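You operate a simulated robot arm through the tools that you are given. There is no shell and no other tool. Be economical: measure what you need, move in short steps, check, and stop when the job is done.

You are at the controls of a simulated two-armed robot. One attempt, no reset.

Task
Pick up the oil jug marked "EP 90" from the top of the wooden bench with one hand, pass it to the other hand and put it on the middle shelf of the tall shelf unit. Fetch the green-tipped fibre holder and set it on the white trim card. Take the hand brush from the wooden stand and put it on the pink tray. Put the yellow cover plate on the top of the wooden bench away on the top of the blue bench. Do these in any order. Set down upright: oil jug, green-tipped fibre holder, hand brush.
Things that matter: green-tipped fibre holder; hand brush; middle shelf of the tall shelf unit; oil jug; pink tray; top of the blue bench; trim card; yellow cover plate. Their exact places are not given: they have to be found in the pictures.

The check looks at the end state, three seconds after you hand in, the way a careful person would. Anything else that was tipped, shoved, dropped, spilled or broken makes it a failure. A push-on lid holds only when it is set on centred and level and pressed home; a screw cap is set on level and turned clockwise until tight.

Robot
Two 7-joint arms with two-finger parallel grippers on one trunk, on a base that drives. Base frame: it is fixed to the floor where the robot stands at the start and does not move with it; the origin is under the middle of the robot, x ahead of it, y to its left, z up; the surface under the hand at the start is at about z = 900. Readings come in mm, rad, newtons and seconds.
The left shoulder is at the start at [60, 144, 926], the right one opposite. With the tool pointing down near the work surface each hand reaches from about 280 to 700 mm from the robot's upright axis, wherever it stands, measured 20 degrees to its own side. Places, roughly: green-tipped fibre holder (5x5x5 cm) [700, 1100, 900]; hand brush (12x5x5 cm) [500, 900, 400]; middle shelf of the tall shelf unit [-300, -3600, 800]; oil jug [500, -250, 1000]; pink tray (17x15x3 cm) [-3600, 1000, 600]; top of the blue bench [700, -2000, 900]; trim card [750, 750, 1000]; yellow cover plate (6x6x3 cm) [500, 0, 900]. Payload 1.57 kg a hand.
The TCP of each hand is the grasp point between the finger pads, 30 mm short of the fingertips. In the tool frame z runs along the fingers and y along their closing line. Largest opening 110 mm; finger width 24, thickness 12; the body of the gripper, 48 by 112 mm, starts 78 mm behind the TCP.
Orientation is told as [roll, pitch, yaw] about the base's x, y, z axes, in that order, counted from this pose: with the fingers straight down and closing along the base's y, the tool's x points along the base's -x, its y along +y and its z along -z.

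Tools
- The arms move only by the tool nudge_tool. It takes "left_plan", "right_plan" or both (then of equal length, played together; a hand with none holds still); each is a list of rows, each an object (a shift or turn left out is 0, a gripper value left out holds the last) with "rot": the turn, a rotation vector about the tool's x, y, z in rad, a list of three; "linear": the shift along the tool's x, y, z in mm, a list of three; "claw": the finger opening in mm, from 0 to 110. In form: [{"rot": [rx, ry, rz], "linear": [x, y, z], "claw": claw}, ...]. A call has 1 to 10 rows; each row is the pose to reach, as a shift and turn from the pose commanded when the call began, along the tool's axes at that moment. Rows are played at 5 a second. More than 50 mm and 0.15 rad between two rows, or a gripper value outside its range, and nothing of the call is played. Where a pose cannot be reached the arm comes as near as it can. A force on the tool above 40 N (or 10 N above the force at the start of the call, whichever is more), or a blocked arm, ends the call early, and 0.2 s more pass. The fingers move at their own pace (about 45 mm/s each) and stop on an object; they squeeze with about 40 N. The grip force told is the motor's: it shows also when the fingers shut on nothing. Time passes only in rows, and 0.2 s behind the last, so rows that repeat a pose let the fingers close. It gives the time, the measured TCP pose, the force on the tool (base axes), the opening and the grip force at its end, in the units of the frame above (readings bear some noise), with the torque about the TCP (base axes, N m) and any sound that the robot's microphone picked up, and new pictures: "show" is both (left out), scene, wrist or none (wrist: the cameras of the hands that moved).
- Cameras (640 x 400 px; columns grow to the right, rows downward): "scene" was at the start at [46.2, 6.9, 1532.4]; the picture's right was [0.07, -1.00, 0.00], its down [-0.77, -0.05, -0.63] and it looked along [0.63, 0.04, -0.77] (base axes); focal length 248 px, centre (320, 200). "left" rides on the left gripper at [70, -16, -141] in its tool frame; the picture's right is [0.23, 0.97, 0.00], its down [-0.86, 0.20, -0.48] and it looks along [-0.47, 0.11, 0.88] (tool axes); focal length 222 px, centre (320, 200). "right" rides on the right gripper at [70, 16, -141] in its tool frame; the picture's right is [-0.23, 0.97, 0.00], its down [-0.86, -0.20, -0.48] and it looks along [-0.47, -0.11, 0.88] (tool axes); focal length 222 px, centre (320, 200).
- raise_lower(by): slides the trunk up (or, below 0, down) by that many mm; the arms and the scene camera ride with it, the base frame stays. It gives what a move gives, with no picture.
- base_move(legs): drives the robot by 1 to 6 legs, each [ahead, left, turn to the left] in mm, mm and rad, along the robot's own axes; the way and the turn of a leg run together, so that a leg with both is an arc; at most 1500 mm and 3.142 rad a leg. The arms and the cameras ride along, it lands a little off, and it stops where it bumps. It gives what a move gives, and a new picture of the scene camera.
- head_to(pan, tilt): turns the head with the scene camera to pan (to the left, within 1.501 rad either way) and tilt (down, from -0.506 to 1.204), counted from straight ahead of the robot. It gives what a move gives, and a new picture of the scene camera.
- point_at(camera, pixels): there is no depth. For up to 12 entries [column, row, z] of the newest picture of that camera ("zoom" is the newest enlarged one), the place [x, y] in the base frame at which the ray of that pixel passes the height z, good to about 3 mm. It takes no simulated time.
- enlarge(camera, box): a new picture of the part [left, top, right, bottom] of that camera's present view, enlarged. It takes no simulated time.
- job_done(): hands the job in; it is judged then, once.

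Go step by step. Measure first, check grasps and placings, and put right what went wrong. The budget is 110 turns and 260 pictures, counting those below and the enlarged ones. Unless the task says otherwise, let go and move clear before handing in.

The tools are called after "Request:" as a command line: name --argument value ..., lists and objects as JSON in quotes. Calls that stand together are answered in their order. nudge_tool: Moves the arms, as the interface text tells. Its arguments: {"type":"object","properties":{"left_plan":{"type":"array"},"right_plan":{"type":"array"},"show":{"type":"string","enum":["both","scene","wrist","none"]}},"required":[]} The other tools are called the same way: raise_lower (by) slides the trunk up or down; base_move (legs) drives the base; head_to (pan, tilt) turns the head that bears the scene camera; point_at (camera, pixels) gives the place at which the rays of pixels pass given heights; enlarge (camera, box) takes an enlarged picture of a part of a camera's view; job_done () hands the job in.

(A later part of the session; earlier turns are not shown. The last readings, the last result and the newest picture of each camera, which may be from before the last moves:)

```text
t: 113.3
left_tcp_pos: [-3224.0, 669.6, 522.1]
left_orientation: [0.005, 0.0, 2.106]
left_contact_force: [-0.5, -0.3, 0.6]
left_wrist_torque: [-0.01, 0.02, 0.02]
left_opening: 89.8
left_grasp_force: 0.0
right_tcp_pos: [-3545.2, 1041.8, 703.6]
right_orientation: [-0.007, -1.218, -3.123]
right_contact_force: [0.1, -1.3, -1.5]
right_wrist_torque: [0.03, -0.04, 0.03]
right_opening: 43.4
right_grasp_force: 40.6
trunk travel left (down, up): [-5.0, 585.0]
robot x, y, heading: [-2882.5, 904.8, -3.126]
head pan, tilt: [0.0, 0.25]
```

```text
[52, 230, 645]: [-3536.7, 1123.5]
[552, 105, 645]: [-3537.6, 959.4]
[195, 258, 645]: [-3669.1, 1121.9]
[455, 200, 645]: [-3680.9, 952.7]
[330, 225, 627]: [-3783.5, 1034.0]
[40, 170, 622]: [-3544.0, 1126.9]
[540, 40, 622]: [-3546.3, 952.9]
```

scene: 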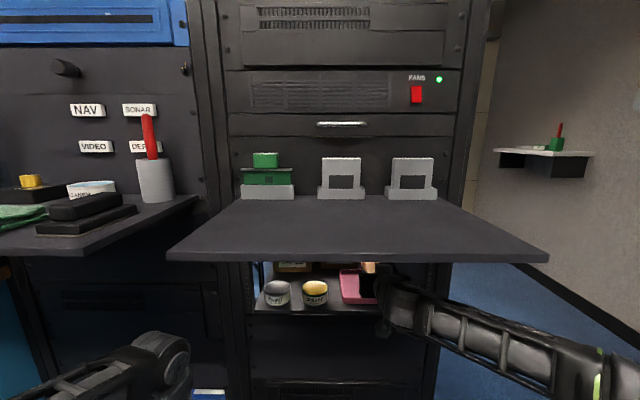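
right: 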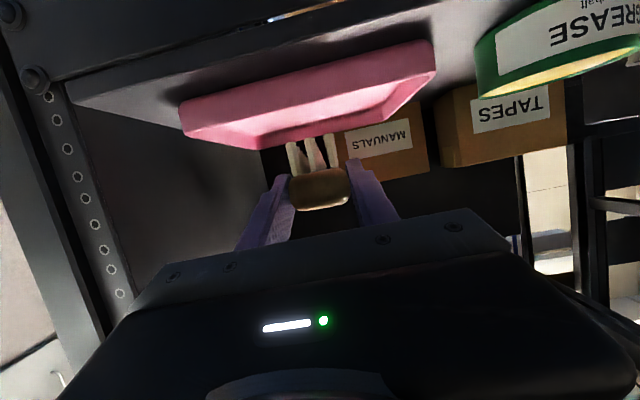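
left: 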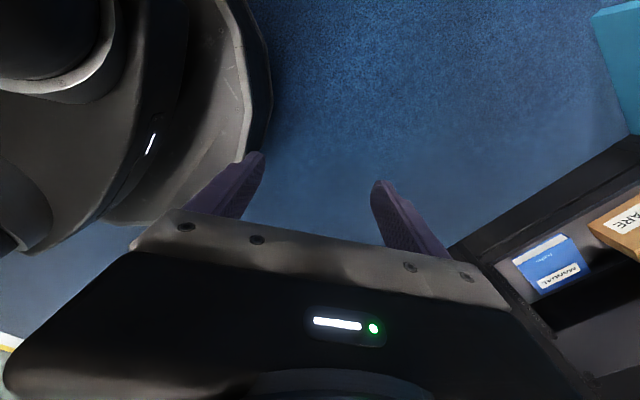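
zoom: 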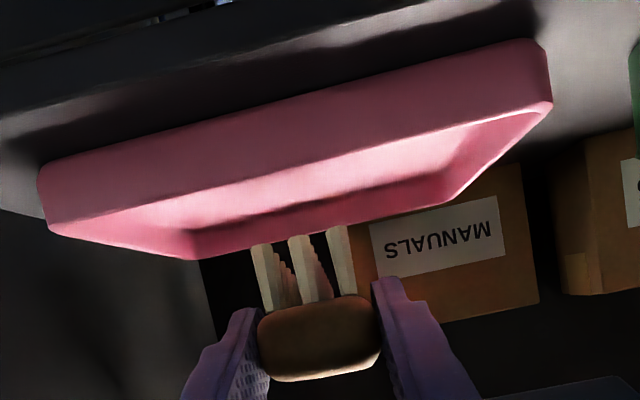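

Rim z≈645, tray spans x −3535…−3677. Shift 8 mm further in, lower to z≈685 and level the brush.

Request:
nudge_tool --right_plan '[{"rot": [0, 0, 0], "linear": [-3, 0, 8]}, {"rot": [0, 0.06, 0], "linear": [3, 0, 10]}, {"rot": [0, 0.12, 0], "linear": [9, 0, 12]}, {"rot": [0, 0.171, 0], "linear": [14, 0, 14]}]' --show "wrist"

Request:
enlarge --camera "right" --box '[160, 20, 480, 220]'

```text
t: 114.3
left_tcp_pos: [-3222.3, 670.6, 521.0]
left_orientation: [0.004, 0.0, 2.107]
left_contact_force: [-0.5, 0.0, 1.1]
left_wrist_torque: [-0.01, 0.03, -0.01]
left_opening: 90.0
left_grasp_force: 0.0
right_tcp_pos: [-3553.5, 1042.3, 684.5]
right_orientation: [-0.005, -1.045, -3.124]
right_contact_force: [-0.8, -0.8, -0.9]
right_wrist_torque: [0.0, -0.05, -0.01]
right_opening: 43.4
right_grasp_force: 39.8
trunk travel left (down, up): [-5.0, 585.0]
robot x, y, heading: [-2876.3, 903.0, -3.132]
head pan, tilt: [0.0, 0.25]
```

right: 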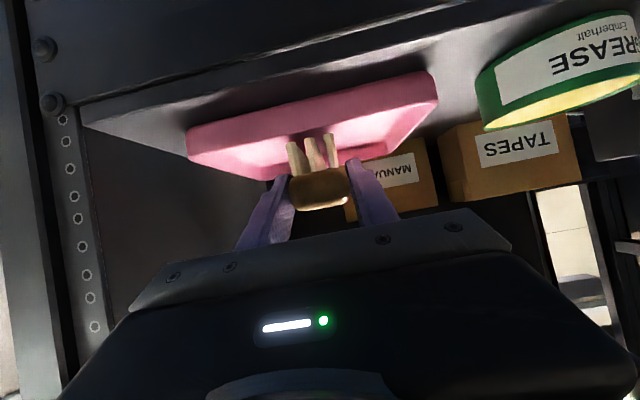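

```text
2.00 times, centred on (320, 120) of right
```

zoom: 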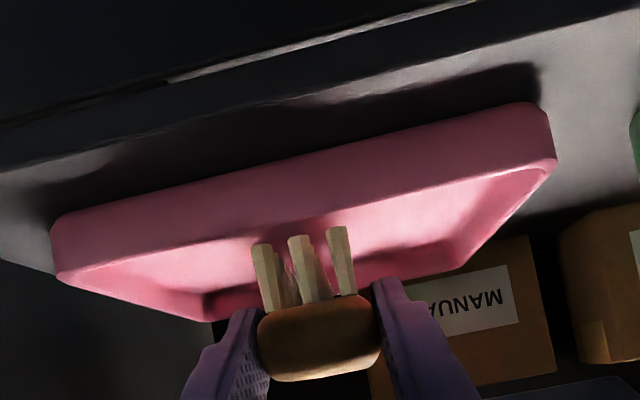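

Bristles are just inside the front rim. Lower 14 mm and read the force.

Request:
nudge_tool --right_plan '[{"linear": [6, 0, 3.5]}, {"linear": [10, 0, 6]}, {"linear": [12, 0, 7]}]' --show "wrist"

Request:
enlarge --camera "right" --box '[160, 20, 480, 220]'

```text
t: 115.1
left_tcp_pos: [-3222.2, 669.8, 522.0]
left_orientation: [0.004, 0.0, 2.108]
left_contact_force: [0.2, 0.5, -0.3]
left_wrist_torque: [0.0, 0.0, 0.01]
left_opening: 89.9
left_grasp_force: 0.1
right_tcp_pos: [-3553.5, 1043.1, 672.2]
right_orientation: [-0.006, -1.045, -3.125]
right_contact_force: [-0.2, 0.4, -0.4]
right_wrist_torque: [-0.02, -0.07, 0.0]
right_opening: 43.7
right_grasp_force: 39.6
trunk travel left (down, up): [-5.0, 585.0]
robot x, y, heading: [-2880.8, 902.0, -3.13]
head pan, tilt: [0.0, 0.25]
```

right: 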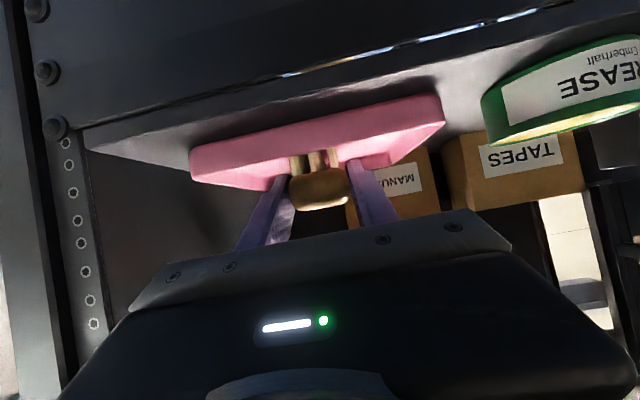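

```text
2.00 times, centred on (320, 120) of right
```

zoom: 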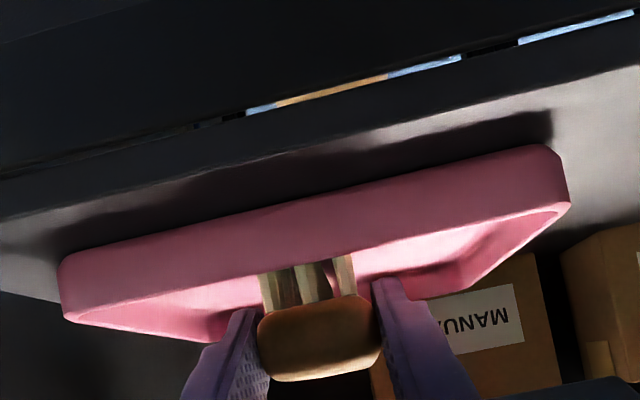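

Inside the tray; continue down gently to contact.

Request:
nudge_tool --right_plan '[{"linear": [2, 0, 1]}, {"linear": [4, 0, 2]}, {"linear": [5.5, 0, 3]}]' --show "none"

```text
t: 115.9
left_tcp_pos: [-3222.6, 669.2, 523.1]
left_orientation: [0.004, 0.0, 2.107]
left_contact_force: [0.1, 0.0, 0.4]
left_wrist_torque: [-0.01, -0.01, 0.02]
left_opening: 90.1
left_grasp_force: 0.0
right_tcp_pos: [-3553.6, 1041.9, 667.4]
right_orientation: [-0.006, -1.052, -3.123]
right_contact_force: [-1.2, 2.3, 11.7]
right_wrist_torque: [-0.04, -0.1, 0.03]
right_opening: 43.5
right_grasp_force: 40.3
trunk travel left (down, up): [-5.0, 585.0]
robot x, y, heading: [-2881.8, 903.5, -3.132]
head pan, tilt: [0.0, 0.25]
```

Contact (11.7 N) at the expected height. Release and withdraw along the fingers.

Request:
nudge_tool --right_plan '[{"linear": [0, 0, 0], "claw": 75}, {"linear": [0, 0, 0]}, {"linear": [0, 0, 0]}, {"linear": [0, 0, -25]}, {"linear": [0, 0, -60]}, {"linear": [15, 0, -100]}, {"linear": [35, 0, -135]}]'

Request:
enlarge --camera "scene" --box '[260, 220, 452, 340]'

```text
t: 117.5
left_tcp_pos: [-3223.4, 669.7, 519.9]
left_orientation: [0.004, -0.001, 2.106]
left_contact_force: [-0.7, -0.2, -0.2]
left_wrist_torque: [0.03, 0.01, 0.01]
left_opening: 90.0
left_grasp_force: 0.0
right_tcp_pos: [-3420.8, 1043.4, 701.6]
right_orientation: [-0.005, -1.046, -3.127]
right_contact_force: [0.5, 0.3, -0.7]
right_wrist_torque: [-0.02, 0.02, 0.0]
right_opening: 74.9
right_grasp_force: 0.1
trunk travel left (down, up): [-5.0, 585.0]
robot x, y, heading: [-2879.7, 900.8, -3.129]
head pan, tilt: [0.0, 0.25]
```

scene: 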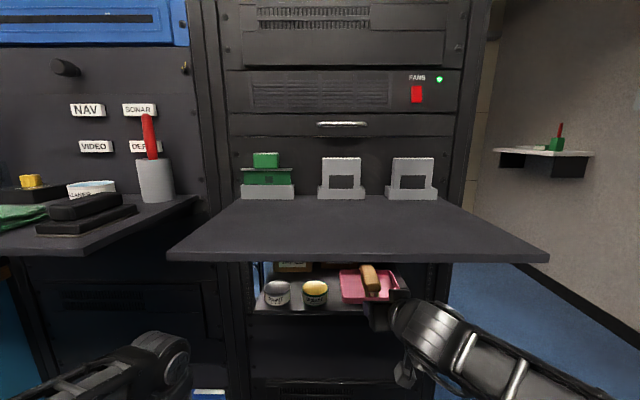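
right: 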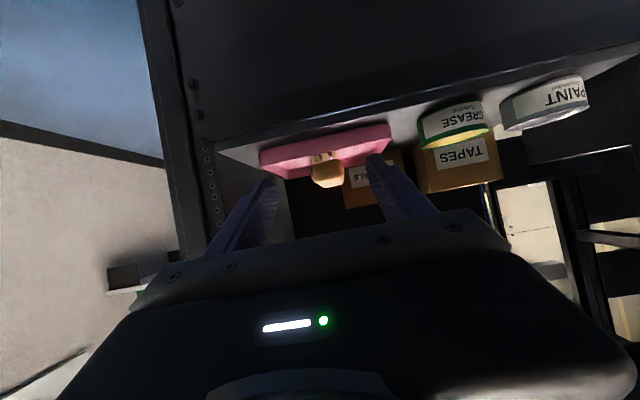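

```text
3.33 times, centred on (356, 280) of scene
```

zoom: 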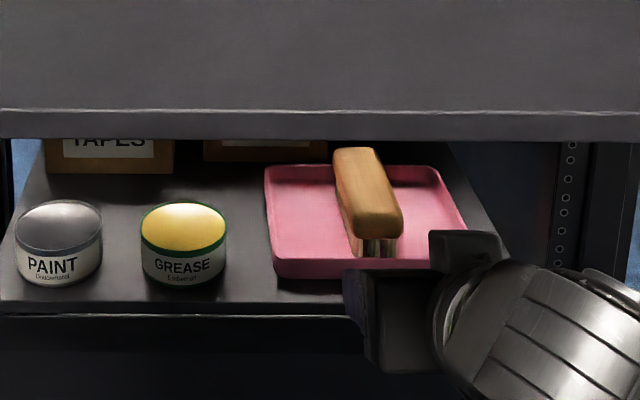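

The brush stands upright in the pink tray. Back away and straighten both hands.

Request:
base_move --legs '[[-600, 0, 0]]'

Request:
nudge_tool --left_plan '[{"rot": [0, 0, -0.14]}, {"rot": [0, 0, -0.28]}, {"rot": [0, 0, -0.42]}, {"rot": [0, 0, -0.56]}, {"rot": [0, 0, -0.7]}, {"rot": [0, 0, -0.84]}, {"rot": [0, 0, -0.95]}, {"rot": [0, 0, -1.05]}]' --right_plan '[{"rot": [0, 0.14, 0], "linear": [0, -5, -15]}, {"rot": [0, 0.28, 0], "linear": [0, -10, -30]}, {"rot": [0, 0.42, 0], "linear": [0, -20, -40]}, {"rot": [0, 0.56, 0], "linear": [0, -30, -40]}, {"rot": [0, 0.7, 0], "linear": [0, -40, -40]}, {"rot": [0, 0.84, 0], "linear": [0, -50, -40]}, {"rot": [0, 0.95, 0], "linear": [0, -60, -40]}, {"rot": [0, 1.046, 0], "linear": [0, -70, -40]}]' --show "scene"

Request:
raise_lower --by 400

Request:
head_to --pan 1.5 --tilt 0.5

```text
t: 120.9
left_tcp_pos: [-2625.8, 676.8, 521.4]
left_orientation: [0.002, 0.001, 2.112]
left_contact_force: [1.0, 0.2, 0.4]
left_wrist_torque: [0.01, 0.03, -0.02]
left_opening: 89.9
left_grasp_force: 0.1
right_tcp_pos: [-2825.5, 1051.2, 701.7]
right_orientation: [-0.007, -1.045, -3.118]
right_contact_force: [0.1, 0.3, -0.9]
right_wrist_torque: [-0.02, 0.0, 0.0]
right_opening: 74.8
right_grasp_force: 0.1
trunk travel left (down, up): [-5.0, 585.0]
robot x, y, heading: [-2285.8, 914.0, -3.121]
head pan, tilt: [0.0, 0.25]
```

scene: 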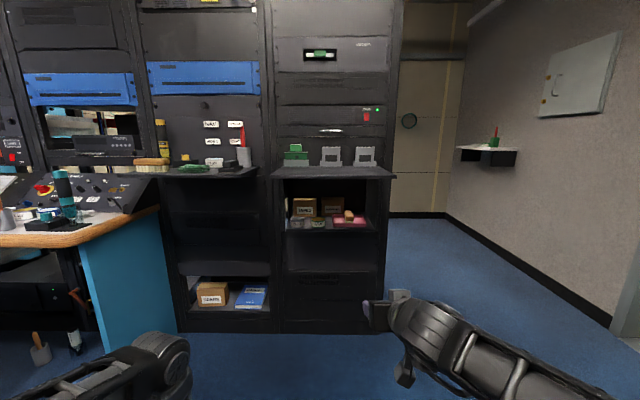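

```text
t: 122.7
left_tcp_pos: [-2625.7, 677.5, 521.3]
left_orientation: [0.002, -0.005, -3.118]
left_contact_force: [-0.7, 0.5, -0.1]
left_wrist_torque: [0.01, 0.01, 0.03]
left_opening: 90.0
left_grasp_force: 0.0
right_tcp_pos: [-2774.4, 1137.1, 598.5]
right_orientation: [-0.009, -0.04, -3.112]
right_contact_force: [0.3, -0.6, 0.2]
right_wrist_torque: [0.04, 0.01, -0.02]
right_opening: 74.9
right_grasp_force: 0.1
right hand out of reach, approached as far as the arm can: row 5, 6, 7, 8
trunk travel left (down, up): [-5.0, 585.0]
robot x, y, heading: [-2284.2, 911.8, -3.124]
head pan, tilt: [0.0, 0.25]
```

scene: 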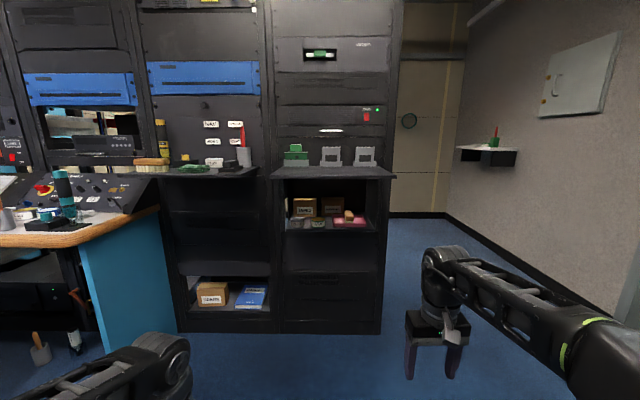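

```text
t: 126.5
left_tcp_pos: [-2625.4, 677.0, 921.1]
left_orientation: [0.0, -0.003, -3.121]
left_contact_force: [-0.4, -0.1, -0.4]
left_wrist_torque: [-0.01, 0.0, 0.02]
left_opening: 90.1
left_grasp_force: 0.0
right_tcp_pos: [-2773.9, 1136.1, 999.6]
right_orientation: [-0.007, -0.039, -3.115]
right_contact_force: [0.4, 0.1, 0.3]
right_wrist_torque: [0.01, 0.01, 0.02]
right_opening: 75.2
right_grasp_force: 0.0
trunk travel left (down, up): [-405.0, 185.0]
robot x, y, heading: [-2284.6, 912.7, -3.124]
head pan, tilt: [0.0, 0.25]
```

```text
t: 128.1
left_tcp_pos: [-2625.5, 676.6, 922.1]
left_orientation: [0.003, -0.004, -3.121]
left_contact_force: [-0.4, -0.6, -0.5]
left_wrist_torque: [-0.01, 0.03, -0.02]
left_opening: 90.1
left_grasp_force: 0.0
right_tcp_pos: [-2774.3, 1137.0, 997.2]
right_orientation: [-0.007, -0.039, -3.114]
right_contact_force: [-0.4, 0.2, -0.3]
right_wrist_torque: [-0.04, -0.03, 0.01]
right_opening: 74.9
right_grasp_force: 0.1
trunk travel left (down, up): [-405.0, 185.0]
robot x, y, heading: [-2288.8, 910.3, -3.123]
head pan, tilt: [1.499, 0.499]
```

scene: 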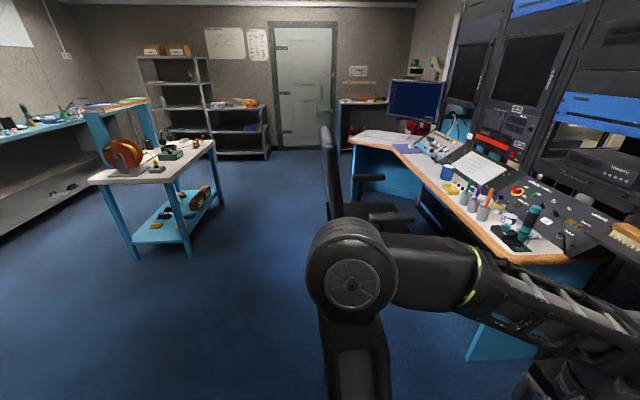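

Room layout is clear: blue-legged table in mid-room. Check the table's position before driving back to the bench.

Request:
point_at --camera "scene" --pixels '[[192, 257, 0], [137, 260, 0], [222, 205, 0], [90, 180, 750], [412, 232, 400]]'

Request:
raise_lower --by 180

Request:
head_to --pan 0 --tilt 0.8

Request:
base_move --legs '[[0, 0, 1.56], [0, 0, 1.563], [1400, 0, 0]]'

```text
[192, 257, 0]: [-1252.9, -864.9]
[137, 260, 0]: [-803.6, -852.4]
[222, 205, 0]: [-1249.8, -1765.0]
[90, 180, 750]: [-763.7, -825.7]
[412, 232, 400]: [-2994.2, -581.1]
```

```text
t: 130.1
left_tcp_pos: [-2626.3, 676.5, 1100.9]
left_orientation: [0.003, -0.001, -3.12]
left_contact_force: [-0.5, 0.3, 0.0]
left_wrist_torque: [0.0, 0.02, 0.0]
left_opening: 90.0
left_grasp_force: 0.0
right_tcp_pos: [-2775.2, 1136.5, 1177.8]
right_orientation: [-0.007, -0.039, -3.115]
right_contact_force: [0.5, 1.2, 0.4]
right_wrist_torque: [-0.01, -0.01, -0.01]
right_opening: 75.1
right_grasp_force: 0.0
trunk travel left (down, up): [-585.0, 5.0]
robot x, y, heading: [-2283.0, 911.1, -3.126]
head pan, tilt: [1.499, 0.499]
```

```text
t: 131.7
left_tcp_pos: [-2625.1, 677.5, 1102.3]
left_orientation: [0.003, -0.005, -3.119]
left_contact_force: [-0.8, -0.3, -0.1]
left_wrist_torque: [-0.01, 0.02, 0.0]
left_opening: 89.7
left_grasp_force: 0.0
right_tcp_pos: [-2774.7, 1136.7, 1179.4]
right_orientation: [-0.007, -0.04, -3.115]
right_contact_force: [0.0, 0.4, -0.4]
right_wrist_torque: [0.02, -0.01, -0.02]
right_opening: 74.9
right_grasp_force: 0.0
trunk travel left (down, up): [-585.0, 5.0]
robot x, y, heading: [-2283.7, 910.2, -3.121]
head pan, tilt: [0.0, 0.799]
```

scene: 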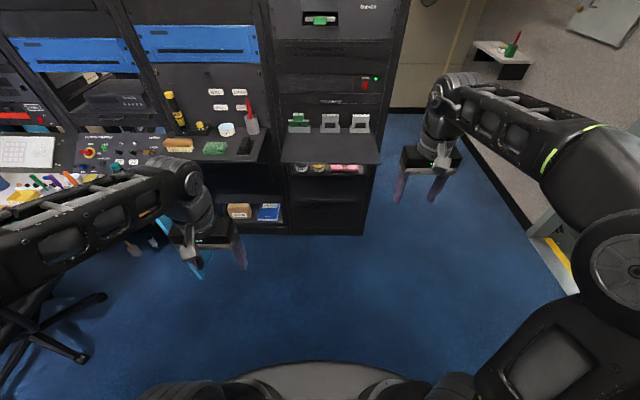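

```text
t: 146.3
left_tcp_pos: [-524.6, 1106.8, 1102.3]
left_orientation: [0.002, -0.001, -0.01]
left_contact_force: [0.9, -0.4, 0.9]
left_wrist_torque: [0.0, 0.04, 0.03]
left_opening: 90.1
left_grasp_force: 0.1
right_tcp_pos: [-389.5, 643.3, 1177.8]
right_orientation: [-0.008, -0.04, -0.002]
right_contact_force: [-0.6, 0.7, 0.0]
right_wrist_torque: [-0.03, 0.01, 0.04]
right_opening: 75.2
right_grasp_force: 0.1
trunk travel left (down, up): [-585.0, 5.0]
robot x, y, heading: [-870.5, 883.8, -0.011]
head pan, tilt: [0.0, 0.799]
```

scene: 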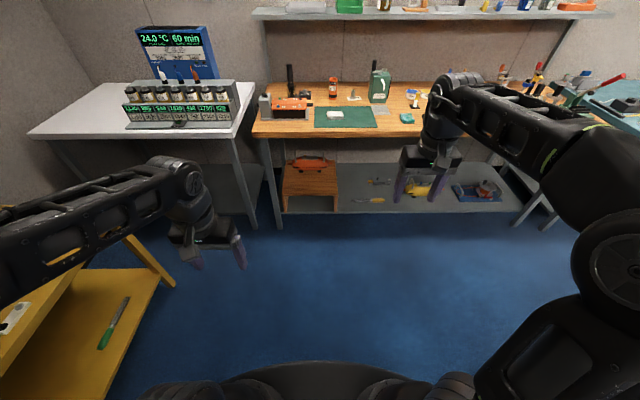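

Drive diagonally to stand in front of the jug, still a bit back from the bench.

Request:
base_move --legs '[[0, 0, 0.011], [730, -780, 0]]'

Request:
enlarge --camera "scene" --box '[250, 100, 450, 225]'

```text
t: 152.2
left_tcp_pos: [203.9, 312.3, 1101.5]
left_orientation: [0.001, -0.002, -0.015]
left_contact_force: [-0.3, 0.7, 1.5]
left_wrist_torque: [0.02, 0.01, -0.01]
left_opening: 89.9
left_grasp_force: 0.0
right_tcp_pos: [337.0, -153.4, 1178.8]
right_orientation: [-0.007, -0.04, -0.006]
right_contact_force: [-0.5, -0.3, 0.3]
right_wrist_torque: [0.02, 0.02, 0.0]
right_opening: 75.1
right_grasp_force: 0.1
trunk travel left (down, up): [-585.0, 5.0]
robot x, y, heading: [-144.8, 87.2, -0.013]
head pan, tilt: [0.0, 0.799]
```

scene: 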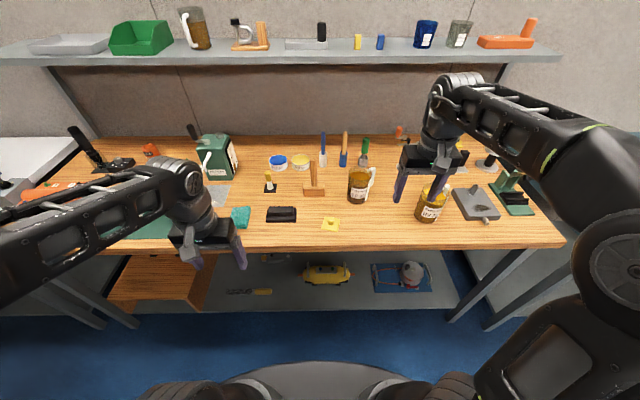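

```text
3.20 times, centred on (350, 162) of scene
```

zoom: 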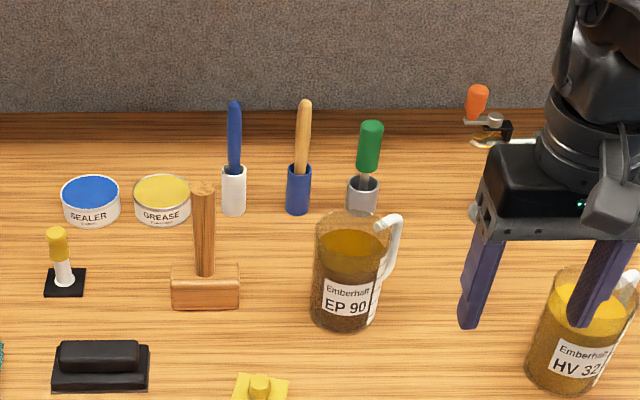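

The EP 90 jug is clearly visible with its handle to the back right. Measure it and the neighbours.

Request:
point_at --camera "zoom" --pixels '[[343, 332, 900], [310, 312, 900], [374, 318, 900], [315, 226, 1000], [391, 238, 1000], [352, 210, 1010], [350, 245, 1000], [403, 222, 1000], [259, 385, 905], [205, 308, 900], [240, 290, 940], [362, 205, 930]]'

Request:
enlarge --camera "right" --box '[0, 0, 640, 400]'

```text
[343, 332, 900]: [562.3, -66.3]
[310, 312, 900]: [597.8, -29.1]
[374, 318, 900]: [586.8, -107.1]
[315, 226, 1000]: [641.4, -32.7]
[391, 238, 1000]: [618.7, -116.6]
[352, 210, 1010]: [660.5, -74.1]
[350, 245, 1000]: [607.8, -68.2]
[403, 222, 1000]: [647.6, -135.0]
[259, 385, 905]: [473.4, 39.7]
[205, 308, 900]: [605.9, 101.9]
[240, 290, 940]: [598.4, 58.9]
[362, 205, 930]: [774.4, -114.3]
```

```text
1.00 times, centred on (320, 200) of right (not enlarged: the box is as wide or as high as the picture)
```

zoom: 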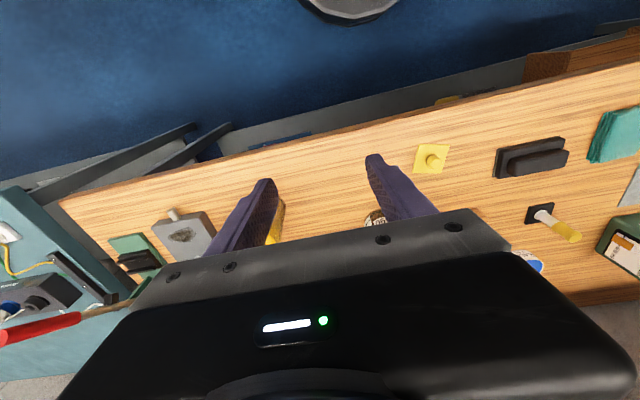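

Jug: centre ≈[602,−69], Ø≈78, height ≈138 (rim z≈1038), handle toward −y. The right hand will grip it from above closing along x; then the left, tilted, takes it lower. First turn the right hand a quarter.

Request:
nudge_tool --right_plan '[{"rot": [0, 0.04, -0.143], "claw": 110}, {"rot": [0, 0.04, -0.286]}, {"rot": [0, 0.04, -0.43]}, {"rot": [0, 0.04, -0.575]}, {"rot": [0, 0.04, -0.72]}, {"rot": [0, 0.04, -0.865]}, {"rot": [0, 0.04, -1.01]}, {"rot": [0, 0.04, -1.155]}, {"rot": [0, 0.04, -1.3]}, {"rot": [0, 0.04, -1.445]}]' --show "none"

Request:
base_move --legs '[[215, 0, 0.013]]'

```text
t: 154.3
left_tcp_pos: [203.6, 312.0, 1102.7]
left_orientation: [0.001, -0.001, -0.015]
left_contact_force: [0.3, 0.6, 0.5]
left_wrist_torque: [0.0, 0.0, -0.01]
left_opening: 90.1
left_grasp_force: 0.0
right_tcp_pos: [191.3, 43.0, 995.9]
right_orientation: [-0.059, 0.024, 1.389]
right_contact_force: [-0.5, 0.2, 0.0]
right_wrist_torque: [-0.02, 0.02, 0.04]
right_opening: 109.9
right_grasp_force: 0.1
right hand out of reach, approached as far as the arm can: row 1, 2, 3, 4, 5, 6, 7, 8, 9, 10
trunk travel left (down, up): [-585.0, 5.0]
robot x, y, heading: [-146.3, 88.7, -0.019]
head pan, tilt: [0.0, 0.799]
```

```text
t: 156.0
left_tcp_pos: [416.7, 313.5, 1101.5]
left_orientation: [0.001, -0.004, -0.003]
left_contact_force: [-0.4, 0.0, -0.3]
left_wrist_torque: [0.0, 0.05, -0.02]
left_opening: 90.0
left_grasp_force: 0.1
right_tcp_pos: [407.9, 44.5, 995.2]
right_orientation: [-0.059, 0.025, 1.4]
right_contact_force: [0.1, 0.3, 0.2]
right_wrist_torque: [0.04, 0.06, 0.05]
right_opening: 109.8
right_grasp_force: 0.0
trunk travel left (down, up): [-585.0, 5.0]
robot x, y, heading: [72.0, 85.4, -0.009]
head pan, tilt: [0.0, 0.799]
```

scene: 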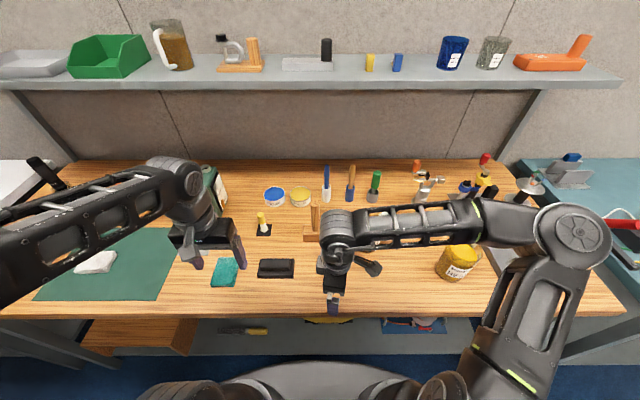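

The right hand ended nearer in ([408,44,995]) but touched nothing. Straighten it, raise to z≈1085 and go above the jug.

Request:
nudge_tool --right_plan '[{"rot": [-0.03, -0.012, -0.08], "linear": [0, 0, -45]}, {"rot": [-0.059, -0.025, -0.16], "linear": [0, 0, -92]}, {"rot": [-0.059, -0.025, -0.16], "linear": [16, -42, -92]}, {"rot": [-0.059, -0.025, -0.16], "linear": [32, -84, -92]}, {"rot": [-0.059, -0.025, -0.16], "linear": [48, -126, -92]}, {"rot": [-0.059, -0.025, -0.16], "linear": [63, -168, -92]}, {"rot": [-0.059, -0.025, -0.16], "linear": [79, -210, -92]}]'

Request:
enlarge --camera "scene" --box '[280, 130, 440, 230]'

```text
t: 157.6
left_tcp_pos: [417.6, 313.6, 1102.2]
left_orientation: [0.0, -0.003, -0.001]
left_contact_force: [0.6, 0.5, 0.4]
left_wrist_torque: [0.03, 0.0, 0.0]
left_opening: 89.8
left_grasp_force: 0.1
right_tcp_pos: [353.8, 81.1, 1010.5]
right_orientation: [0.0, 0.004, 1.556]
right_contact_force: [0.1, -0.5, 0.3]
right_wrist_torque: [0.02, -0.01, 0.0]
right_opening: 110.2
right_grasp_force: 0.1
right hand out of reach, approached as far as the arm can: row 1, 2, 3, 4, 5, 6, 7
trunk travel left (down, up): [-585.0, 5.0]
robot x, y, heading: [71.6, 87.1, -0.008]
head pan, tilt: [0.0, 0.799]
```

scene: 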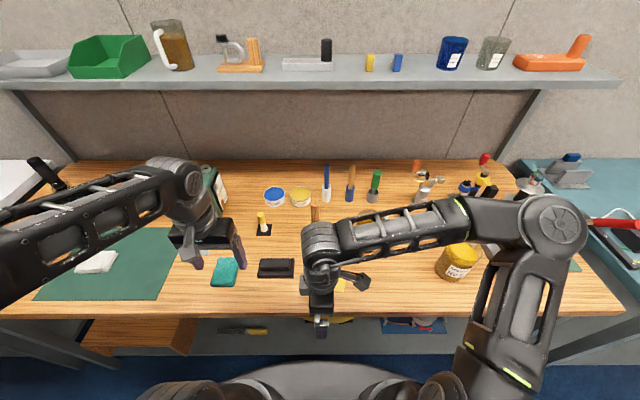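
right: 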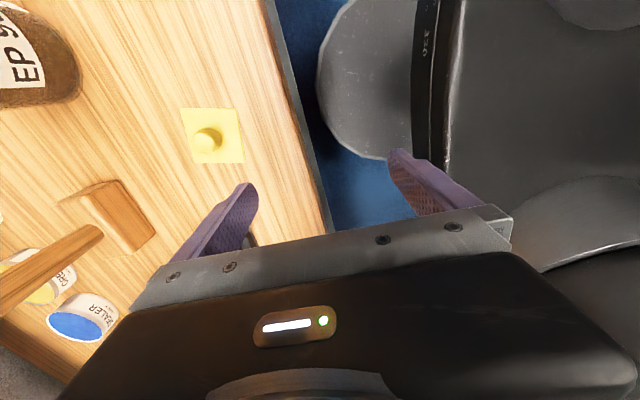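

```text
4.00 times, centred on (360, 180) of scene
```

zoom: 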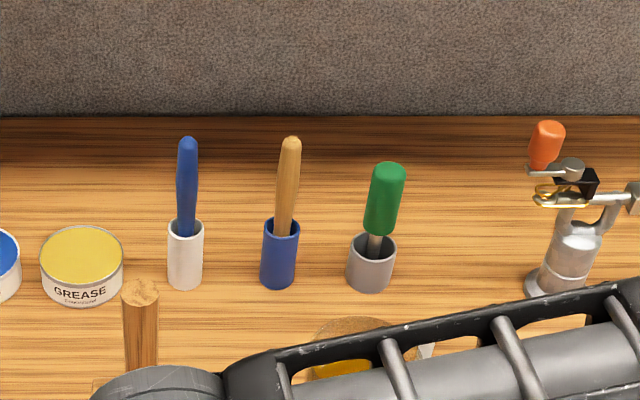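

The arm is in an awkward branch. Unwind the wrist to straight first, then approach from the right side as I did before.

Request:
nudge_tool --right_plan '[{"rot": [0, 0, 0.149], "linear": [0, 0, -8]}, {"rot": [0, 0, 0.298], "linear": [0, 0, -16]}, {"rot": [0, 0, 0.447], "linear": [0, 0, -24]}, {"rot": [0, 0, 0.596], "linear": [10, 0, -32]}, {"rot": [0, 0, 0.745], "linear": [20, 0, -40]}, {"rot": [0, 0, 0.894], "linear": [30, 0, -48]}, {"rot": [0, 0, 1.043], "linear": [40, 0, -56]}, {"rot": [0, 0, 1.192], "linear": [50, 0, -64]}, {"rot": [0, 0, 1.341], "linear": [60, 0, -72]}, {"rot": [0, 0, 1.49], "linear": [70, 0, -80]}]' --show "scene"

```text
t: 159.8
left_tcp_pos: [416.7, 313.2, 1103.0]
left_orientation: [0.002, -0.004, -0.003]
left_contact_force: [-0.4, -1.1, -0.4]
left_wrist_torque: [0.02, 0.03, -0.03]
left_opening: 90.1
left_grasp_force: 0.0
right_tcp_pos: [353.4, 19.1, 1097.4]
right_orientation: [-0.003, 0.001, 0.067]
right_contact_force: [-0.3, 0.7, -0.5]
right_wrist_torque: [-0.02, -0.02, 0.0]
right_opening: 109.7
right_grasp_force: 0.1
trunk travel left (down, up): [-585.0, 5.0]
robot x, y, heading: [72.9, 84.5, -0.004]
head pan, tilt: [0.0, 0.799]
```

scene: 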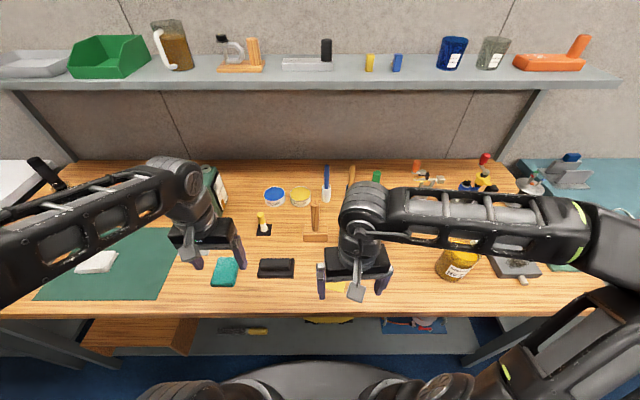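

Request:
nudge_tool --right_plan '[{"rot": [0, 0, 0.02], "linear": [-25, -36, -3]}, {"rot": [0, 0, 0.04], "linear": [-50, -71, -6]}, {"rot": [0, 0, 0.067], "linear": [-75, -107, -9]}, {"rot": [0, 0, 0.067], "linear": [-100, -143, -13]}, {"rot": [0, 0, 0.067], "linear": [-125, -178, -13]}]' --show "none"

Request:
nudge_tool --right_plan '[{"rot": [0, 0, -0.149]}, {"rot": [0, 0, -0.298]}, {"rot": [0, 0, -0.447]}, {"rot": [0, 0, -0.596]}, {"rot": [0, 0, -0.745]}, {"rot": [0, 0, -0.894]}, {"rot": [0, 0, -1.043]}, {"rot": [0, 0, -1.192]}, {"rot": [0, 0, -1.341]}, {"rot": [0, 0, -1.49]}]'

```text
t: 161.0
left_tcp_pos: [417.0, 312.7, 1102.8]
left_orientation: [0.004, -0.001, -0.003]
left_contact_force: [0.2, -0.8, -0.2]
left_wrist_torque: [-0.01, 0.02, -0.01]
left_opening: 90.1
left_grasp_force: 0.1
right_tcp_pos: [495.4, -150.7, 1108.0]
right_orientation: [-0.003, 0.003, 0.002]
right_contact_force: [0.7, -0.3, 0.3]
right_wrist_torque: [0.01, 0.02, -0.02]
right_opening: 110.3
right_grasp_force: 0.0
trunk travel left (down, up): [-585.0, 5.0]
robot x, y, heading: [75.6, 84.1, -0.006]
head pan, tilt: [0.0, 0.799]
```

```text
t: 163.2
left_tcp_pos: [416.0, 313.5, 1102.0]
left_orientation: [0.0, -0.001, -0.001]
left_contact_force: [-0.3, 0.4, -0.9]
left_wrist_torque: [0.01, 0.02, 0.04]
left_opening: 89.6
left_grasp_force: 0.0
right_tcp_pos: [369.2, 28.7, 979.6]
right_orientation: [-0.023, 0.009, 1.469]
right_contact_force: [0.2, -0.7, 0.1]
right_wrist_torque: [0.0, 0.02, -0.01]
right_opening: 110.1
right_grasp_force: 0.1
right hand out of reach, approached as far as the arm can: row 3, 4, 5, 6, 7, 8, 9, 10
trunk travel left (down, up): [-585.0, 5.0]
robot x, y, heading: [73.2, 86.7, -0.003]
head pan, tilt: [0.0, 0.799]
```

scene: 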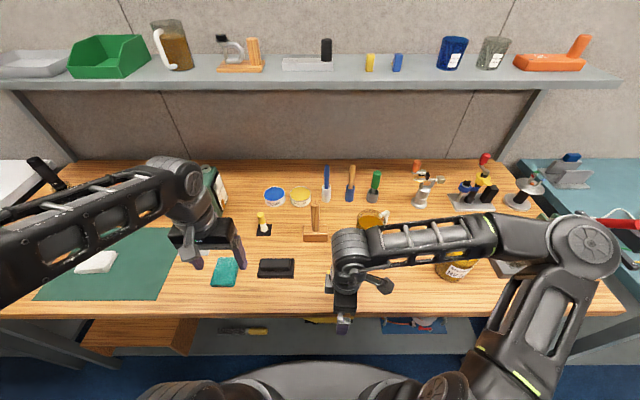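
right: 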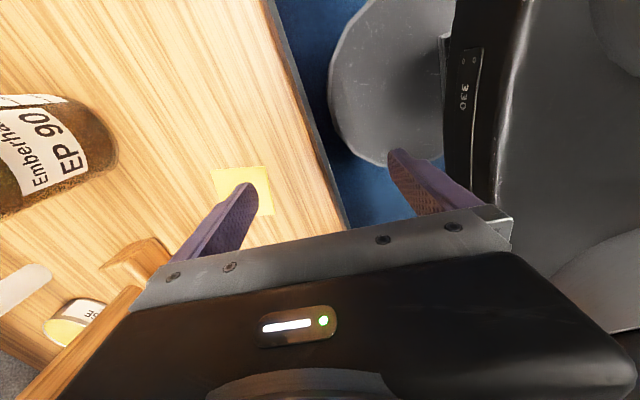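

That turn isn't reachable here. A smaller opposite turn (yaw about −0.75) also clears the handle, so unwind and use that instead.

Request:
nudge_tool --right_plan '[{"rot": [0, 0, 0.149], "linear": [0, 5, -10]}, {"rot": [0, 0, 0.298], "linear": [0, 10, -20]}, {"rot": [0, 0, 0.447], "linear": [0, 10, -32]}, {"rot": [0, 0, 0.596], "linear": [10, 10, -45]}, {"rot": [0, 0, 0.745], "linear": [20, 10, -58]}, {"rot": [0, 0, 0.894], "linear": [30, 5, -70]}, {"rot": [0, 0, 1.043], "linear": [45, 0, -82]}, {"rot": [0, 0, 1.192], "linear": [60, 0, -94]}, {"rot": [0, 0, 1.341], "linear": [80, 0, -105]}, {"rot": [0, 0, 1.46], "linear": [100, 0, -115]}]' --show "scene"

```text
t: 165.4
left_tcp_pos: [416.6, 313.4, 1102.1]
left_orientation: [0.0, -0.002, 0.0]
left_contact_force: [-0.5, 0.2, -0.8]
left_wrist_torque: [-0.02, -0.03, 0.0]
left_opening: 90.1
left_grasp_force: 0.1
right_tcp_pos: [363.5, -71.7, 1097.5]
right_orientation: [-0.003, 0.0, 0.033]
right_contact_force: [-1.0, 0.0, 0.1]
right_wrist_torque: [-0.02, -0.02, 0.04]
right_opening: 109.8
right_grasp_force: 0.1
trunk travel left (down, up): [-585.0, 5.0]
robot x, y, heading: [73.7, 84.6, -0.011]
head pan, tilt: [0.0, 0.799]
```

scene: 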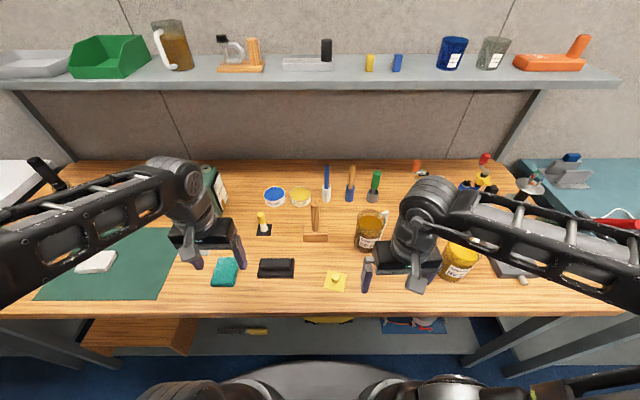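

Good, all untouched. Turn the right hand by +0.78 about its axis.

Request:
nudge_tool --right_plan '[{"rot": [0, 0, 0.13]}, {"rot": [0, 0, 0.26]}, {"rot": [0, 0, 0.39]}, {"rot": [0, 0, 0.52]}, {"rot": [0, 0, 0.65]}, {"rot": [0, 0, 0.78]}]' --show "wrist"

Request:
enlarge --camera "scene" --box '[300, 180, 460, 280]'

```text
t: 166.8
left_tcp_pos: [417.7, 313.2, 1102.9]
left_orientation: [0.003, -0.003, -0.003]
left_contact_force: [0.7, -0.7, 0.6]
left_wrist_torque: [-0.01, 0.0, -0.01]
left_opening: 89.8
left_grasp_force: 0.0
right_tcp_pos: [365.2, -72.5, 1096.5]
right_orientation: [-0.004, -0.002, -0.749]
right_contact_force: [0.1, -0.2, -0.2]
right_wrist_torque: [-0.01, -0.02, 0.0]
right_opening: 110.1
right_grasp_force: 0.0
trunk travel left (down, up): [-585.0, 5.0]
robot x, y, heading: [71.0, 86.1, -0.013]
head pan, tilt: [0.0, 0.799]
```

right: 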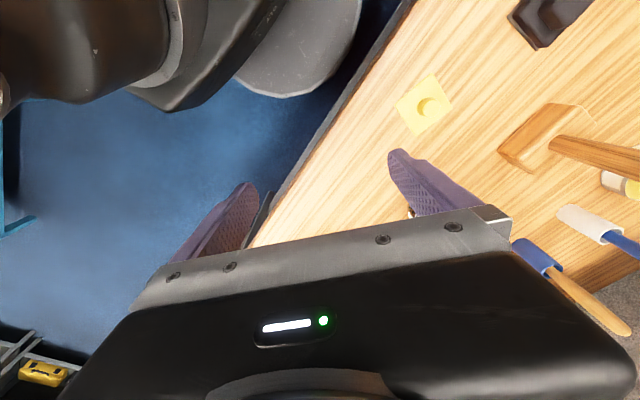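

```text
4.00 times, centred on (380, 230) of scene
```

zoom: 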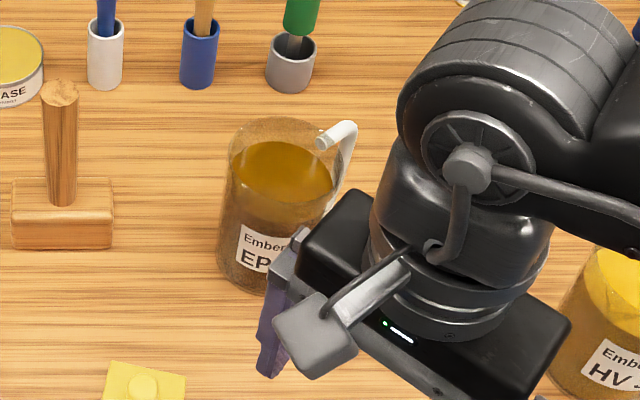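

Request:
point_at --camera "zoom" --pixels '[[282, 118, 1038], [229, 160, 1038], [340, 160, 1038], [322, 135, 1035], [355, 130, 1030], [218, 265, 900], [262, 293, 900], [143, 385, 910], [105, 365, 903], [186, 375, 903], [60, 85, 1040]]'

```text
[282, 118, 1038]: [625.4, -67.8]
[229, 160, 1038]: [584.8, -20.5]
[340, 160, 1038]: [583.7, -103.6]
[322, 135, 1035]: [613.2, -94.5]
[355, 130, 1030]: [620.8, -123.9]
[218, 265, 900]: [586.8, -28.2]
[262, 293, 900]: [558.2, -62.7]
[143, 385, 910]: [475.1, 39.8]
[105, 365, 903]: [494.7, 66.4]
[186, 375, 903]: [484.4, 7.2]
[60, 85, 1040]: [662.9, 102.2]
```

Jug centre ≈[598,−65], rim z≈1027, handle at −61°, clear of both finger sides. Move above it at z≈1088.

Request:
nudge_tool --right_plan '[{"linear": [-33, 33, 0]}, {"linear": [-66, 66, 0]}, {"linear": [-99, 98, 3]}, {"linear": [-132, 131, 6]}, {"linear": [-165, 164, 8]}]'

Request:
enlarge --camera "scene" --box '[300, 140, 460, 280]'

```text
t: 168.0
left_tcp_pos: [418.2, 314.4, 1102.4]
left_orientation: [0.003, -0.001, -0.001]
left_contact_force: [0.0, -0.1, -0.1]
left_wrist_torque: [0.0, 0.03, -0.01]
left_opening: 89.9
left_grasp_force: 0.1
right_tcp_pos: [602.3, -63.4, 1089.1]
right_orientation: [-0.005, 0.0, -0.746]
right_contact_force: [0.6, -1.4, -0.1]
right_wrist_torque: [-0.02, 0.04, 0.0]
right_opening: 109.8
right_grasp_force: 0.0
trunk travel left (down, up): [-585.0, 5.0]
robot x, y, heading: [67.8, 87.2, -0.005]
head pan, tilt: [0.0, 0.799]
```

scene: 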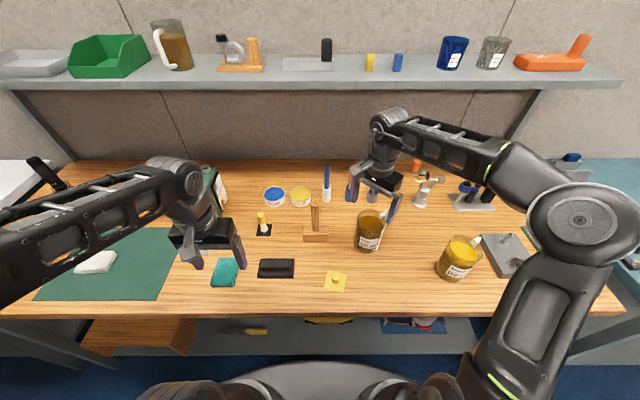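
right: 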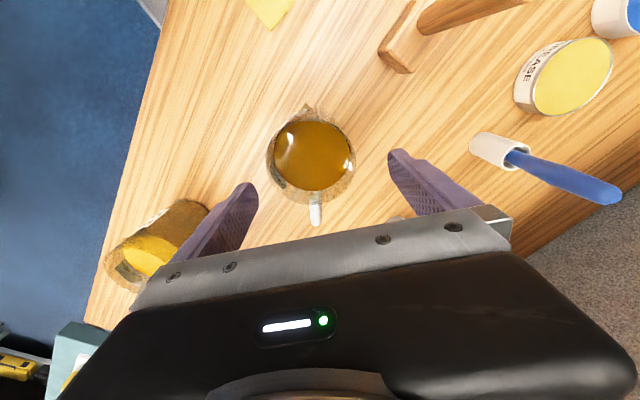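

```text
2.86 times, centred on (380, 210) of scene
```

zoom: 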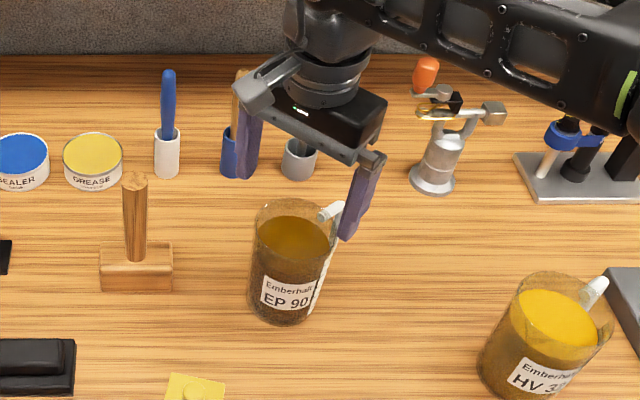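

Handle is exactly perpendicular to the closing line. Measure the rim from the right camera.

Request:
point_at --camera "right" --pixels '[[266, 160, 1030], [357, 160, 1030], [311, 112, 1030], [315, 205, 1030], [311, 157, 1030], [317, 226, 1020]]'

```text
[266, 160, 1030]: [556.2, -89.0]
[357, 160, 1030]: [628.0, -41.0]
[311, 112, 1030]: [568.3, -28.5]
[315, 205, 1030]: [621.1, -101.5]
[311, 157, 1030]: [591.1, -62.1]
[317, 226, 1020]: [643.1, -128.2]
```

Centre ≈[594,−65]. Correct by a few mm, descend to z≈1015 and close on the jug.

Request:
nudge_tool --right_plan '[{"linear": [5, -7, 0]}, {"linear": [5, -7, 25]}, {"linear": [5, -7, 50]}, {"linear": [5, -7, 74]}, {"linear": [5, -7, 74], "claw": 60}, {"linear": [5, -7, 74], "claw": 60}, {"linear": [5, -7, 74], "claw": 60}, {"linear": [5, -7, 74], "claw": 60}]'

Request:
enlarge --camera "scene" --box '[300, 140, 460, 280]'

```text
t: 169.8
left_tcp_pos: [416.8, 313.6, 1101.9]
left_orientation: [0.002, -0.003, -0.002]
left_contact_force: [0.1, -0.1, -0.3]
left_wrist_torque: [-0.02, 0.01, 0.0]
left_opening: 89.9
left_grasp_force: 0.1
right_tcp_pos: [589.8, -65.8, 1013.4]
right_orientation: [-0.004, -0.001, -0.747]
right_contact_force: [0.0, -0.8, 1.6]
right_wrist_torque: [0.09, -0.02, 0.0]
right_opening: 83.2
right_grasp_force: 35.5
trunk travel left (down, up): [-585.0, 5.0]
robot x, y, heading: [71.7, 87.1, -0.001]
head pan, tilt: [0.0, 0.799]
```

scene: 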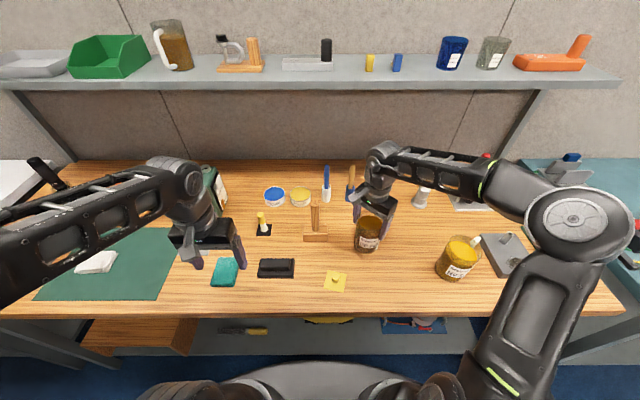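
right: 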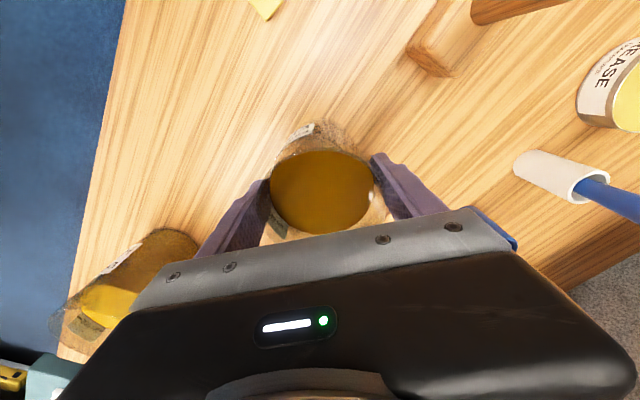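

```text
2.86 times, centred on (380, 210) of scene
```

zoom: 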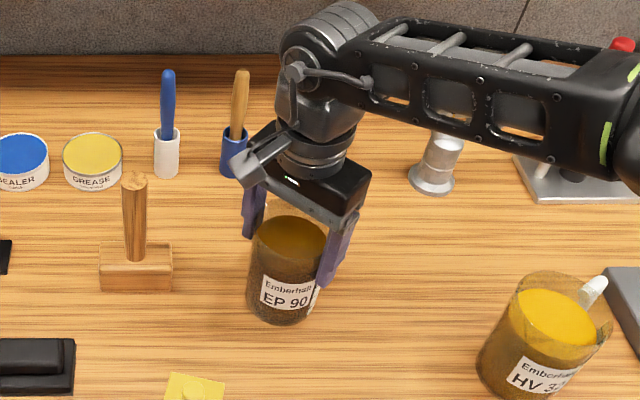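

Held at 83 mm. Lift 50 mm gently, then back away from the bench.

Request:
nudge_tool --right_plan '[{"linear": [0, 0, -6]}, {"linear": [0, 0, -16]}, {"linear": [0, 0, -28]}, {"linear": [0, 0, -40]}, {"linear": [0, 0, -50]}, {"linear": [0, 0, -55]}]' --show "wrist"

Request:
base_move --legs '[[-350, 0, 0]]'

```text
t: 171.2
left_tcp_pos: [417.3, 313.4, 1102.5]
left_orientation: [0.001, -0.001, -0.002]
left_contact_force: [0.7, 0.2, -0.4]
left_wrist_torque: [-0.02, 0.03, 0.02]
left_opening: 89.9
left_grasp_force: 0.0
right_tcp_pos: [589.1, -65.0, 1070.3]
right_orientation: [-0.005, 0.0, -0.746]
right_contact_force: [1.3, 0.2, -5.3]
right_wrist_torque: [0.08, 0.04, -0.02]
right_opening: 83.0
right_grasp_force: 40.4
trunk travel left (down, up): [-585.0, 5.0]
robot x, y, heading: [71.6, 87.2, -0.005]
head pan, tilt: [0.0, 0.799]
```

right: 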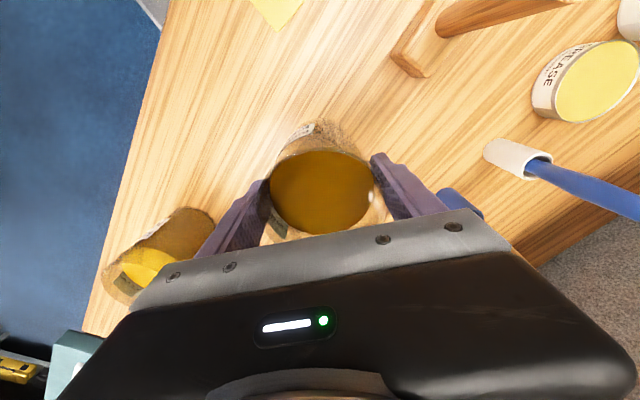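

```text
t: 173.5
left_tcp_pos: [69.9, 315.0, 1101.9]
left_orientation: [0.0, -0.003, 0.0]
left_contact_force: [-0.4, 0.7, 0.0]
left_wrist_torque: [0.05, -0.04, 0.01]
left_opening: 90.0
left_grasp_force: 0.2
right_tcp_pos: [242.4, -64.3, 1070.8]
right_orientation: [-0.005, -0.001, -0.744]
right_contact_force: [-0.2, 0.5, -5.5]
right_wrist_torque: [0.07, 0.02, 0.0]
right_opening: 83.0
right_grasp_force: 39.8
trunk travel left (down, up): [-585.0, 5.0]
robot x, y, heading: [-273.8, 89.4, -0.004]
head pan, tilt: [0.0, 0.799]
```

scene: 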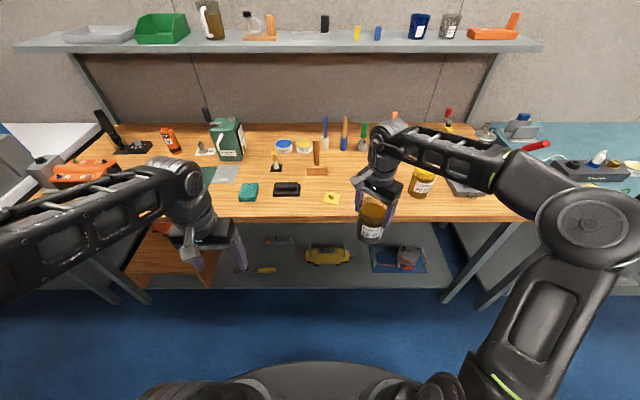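

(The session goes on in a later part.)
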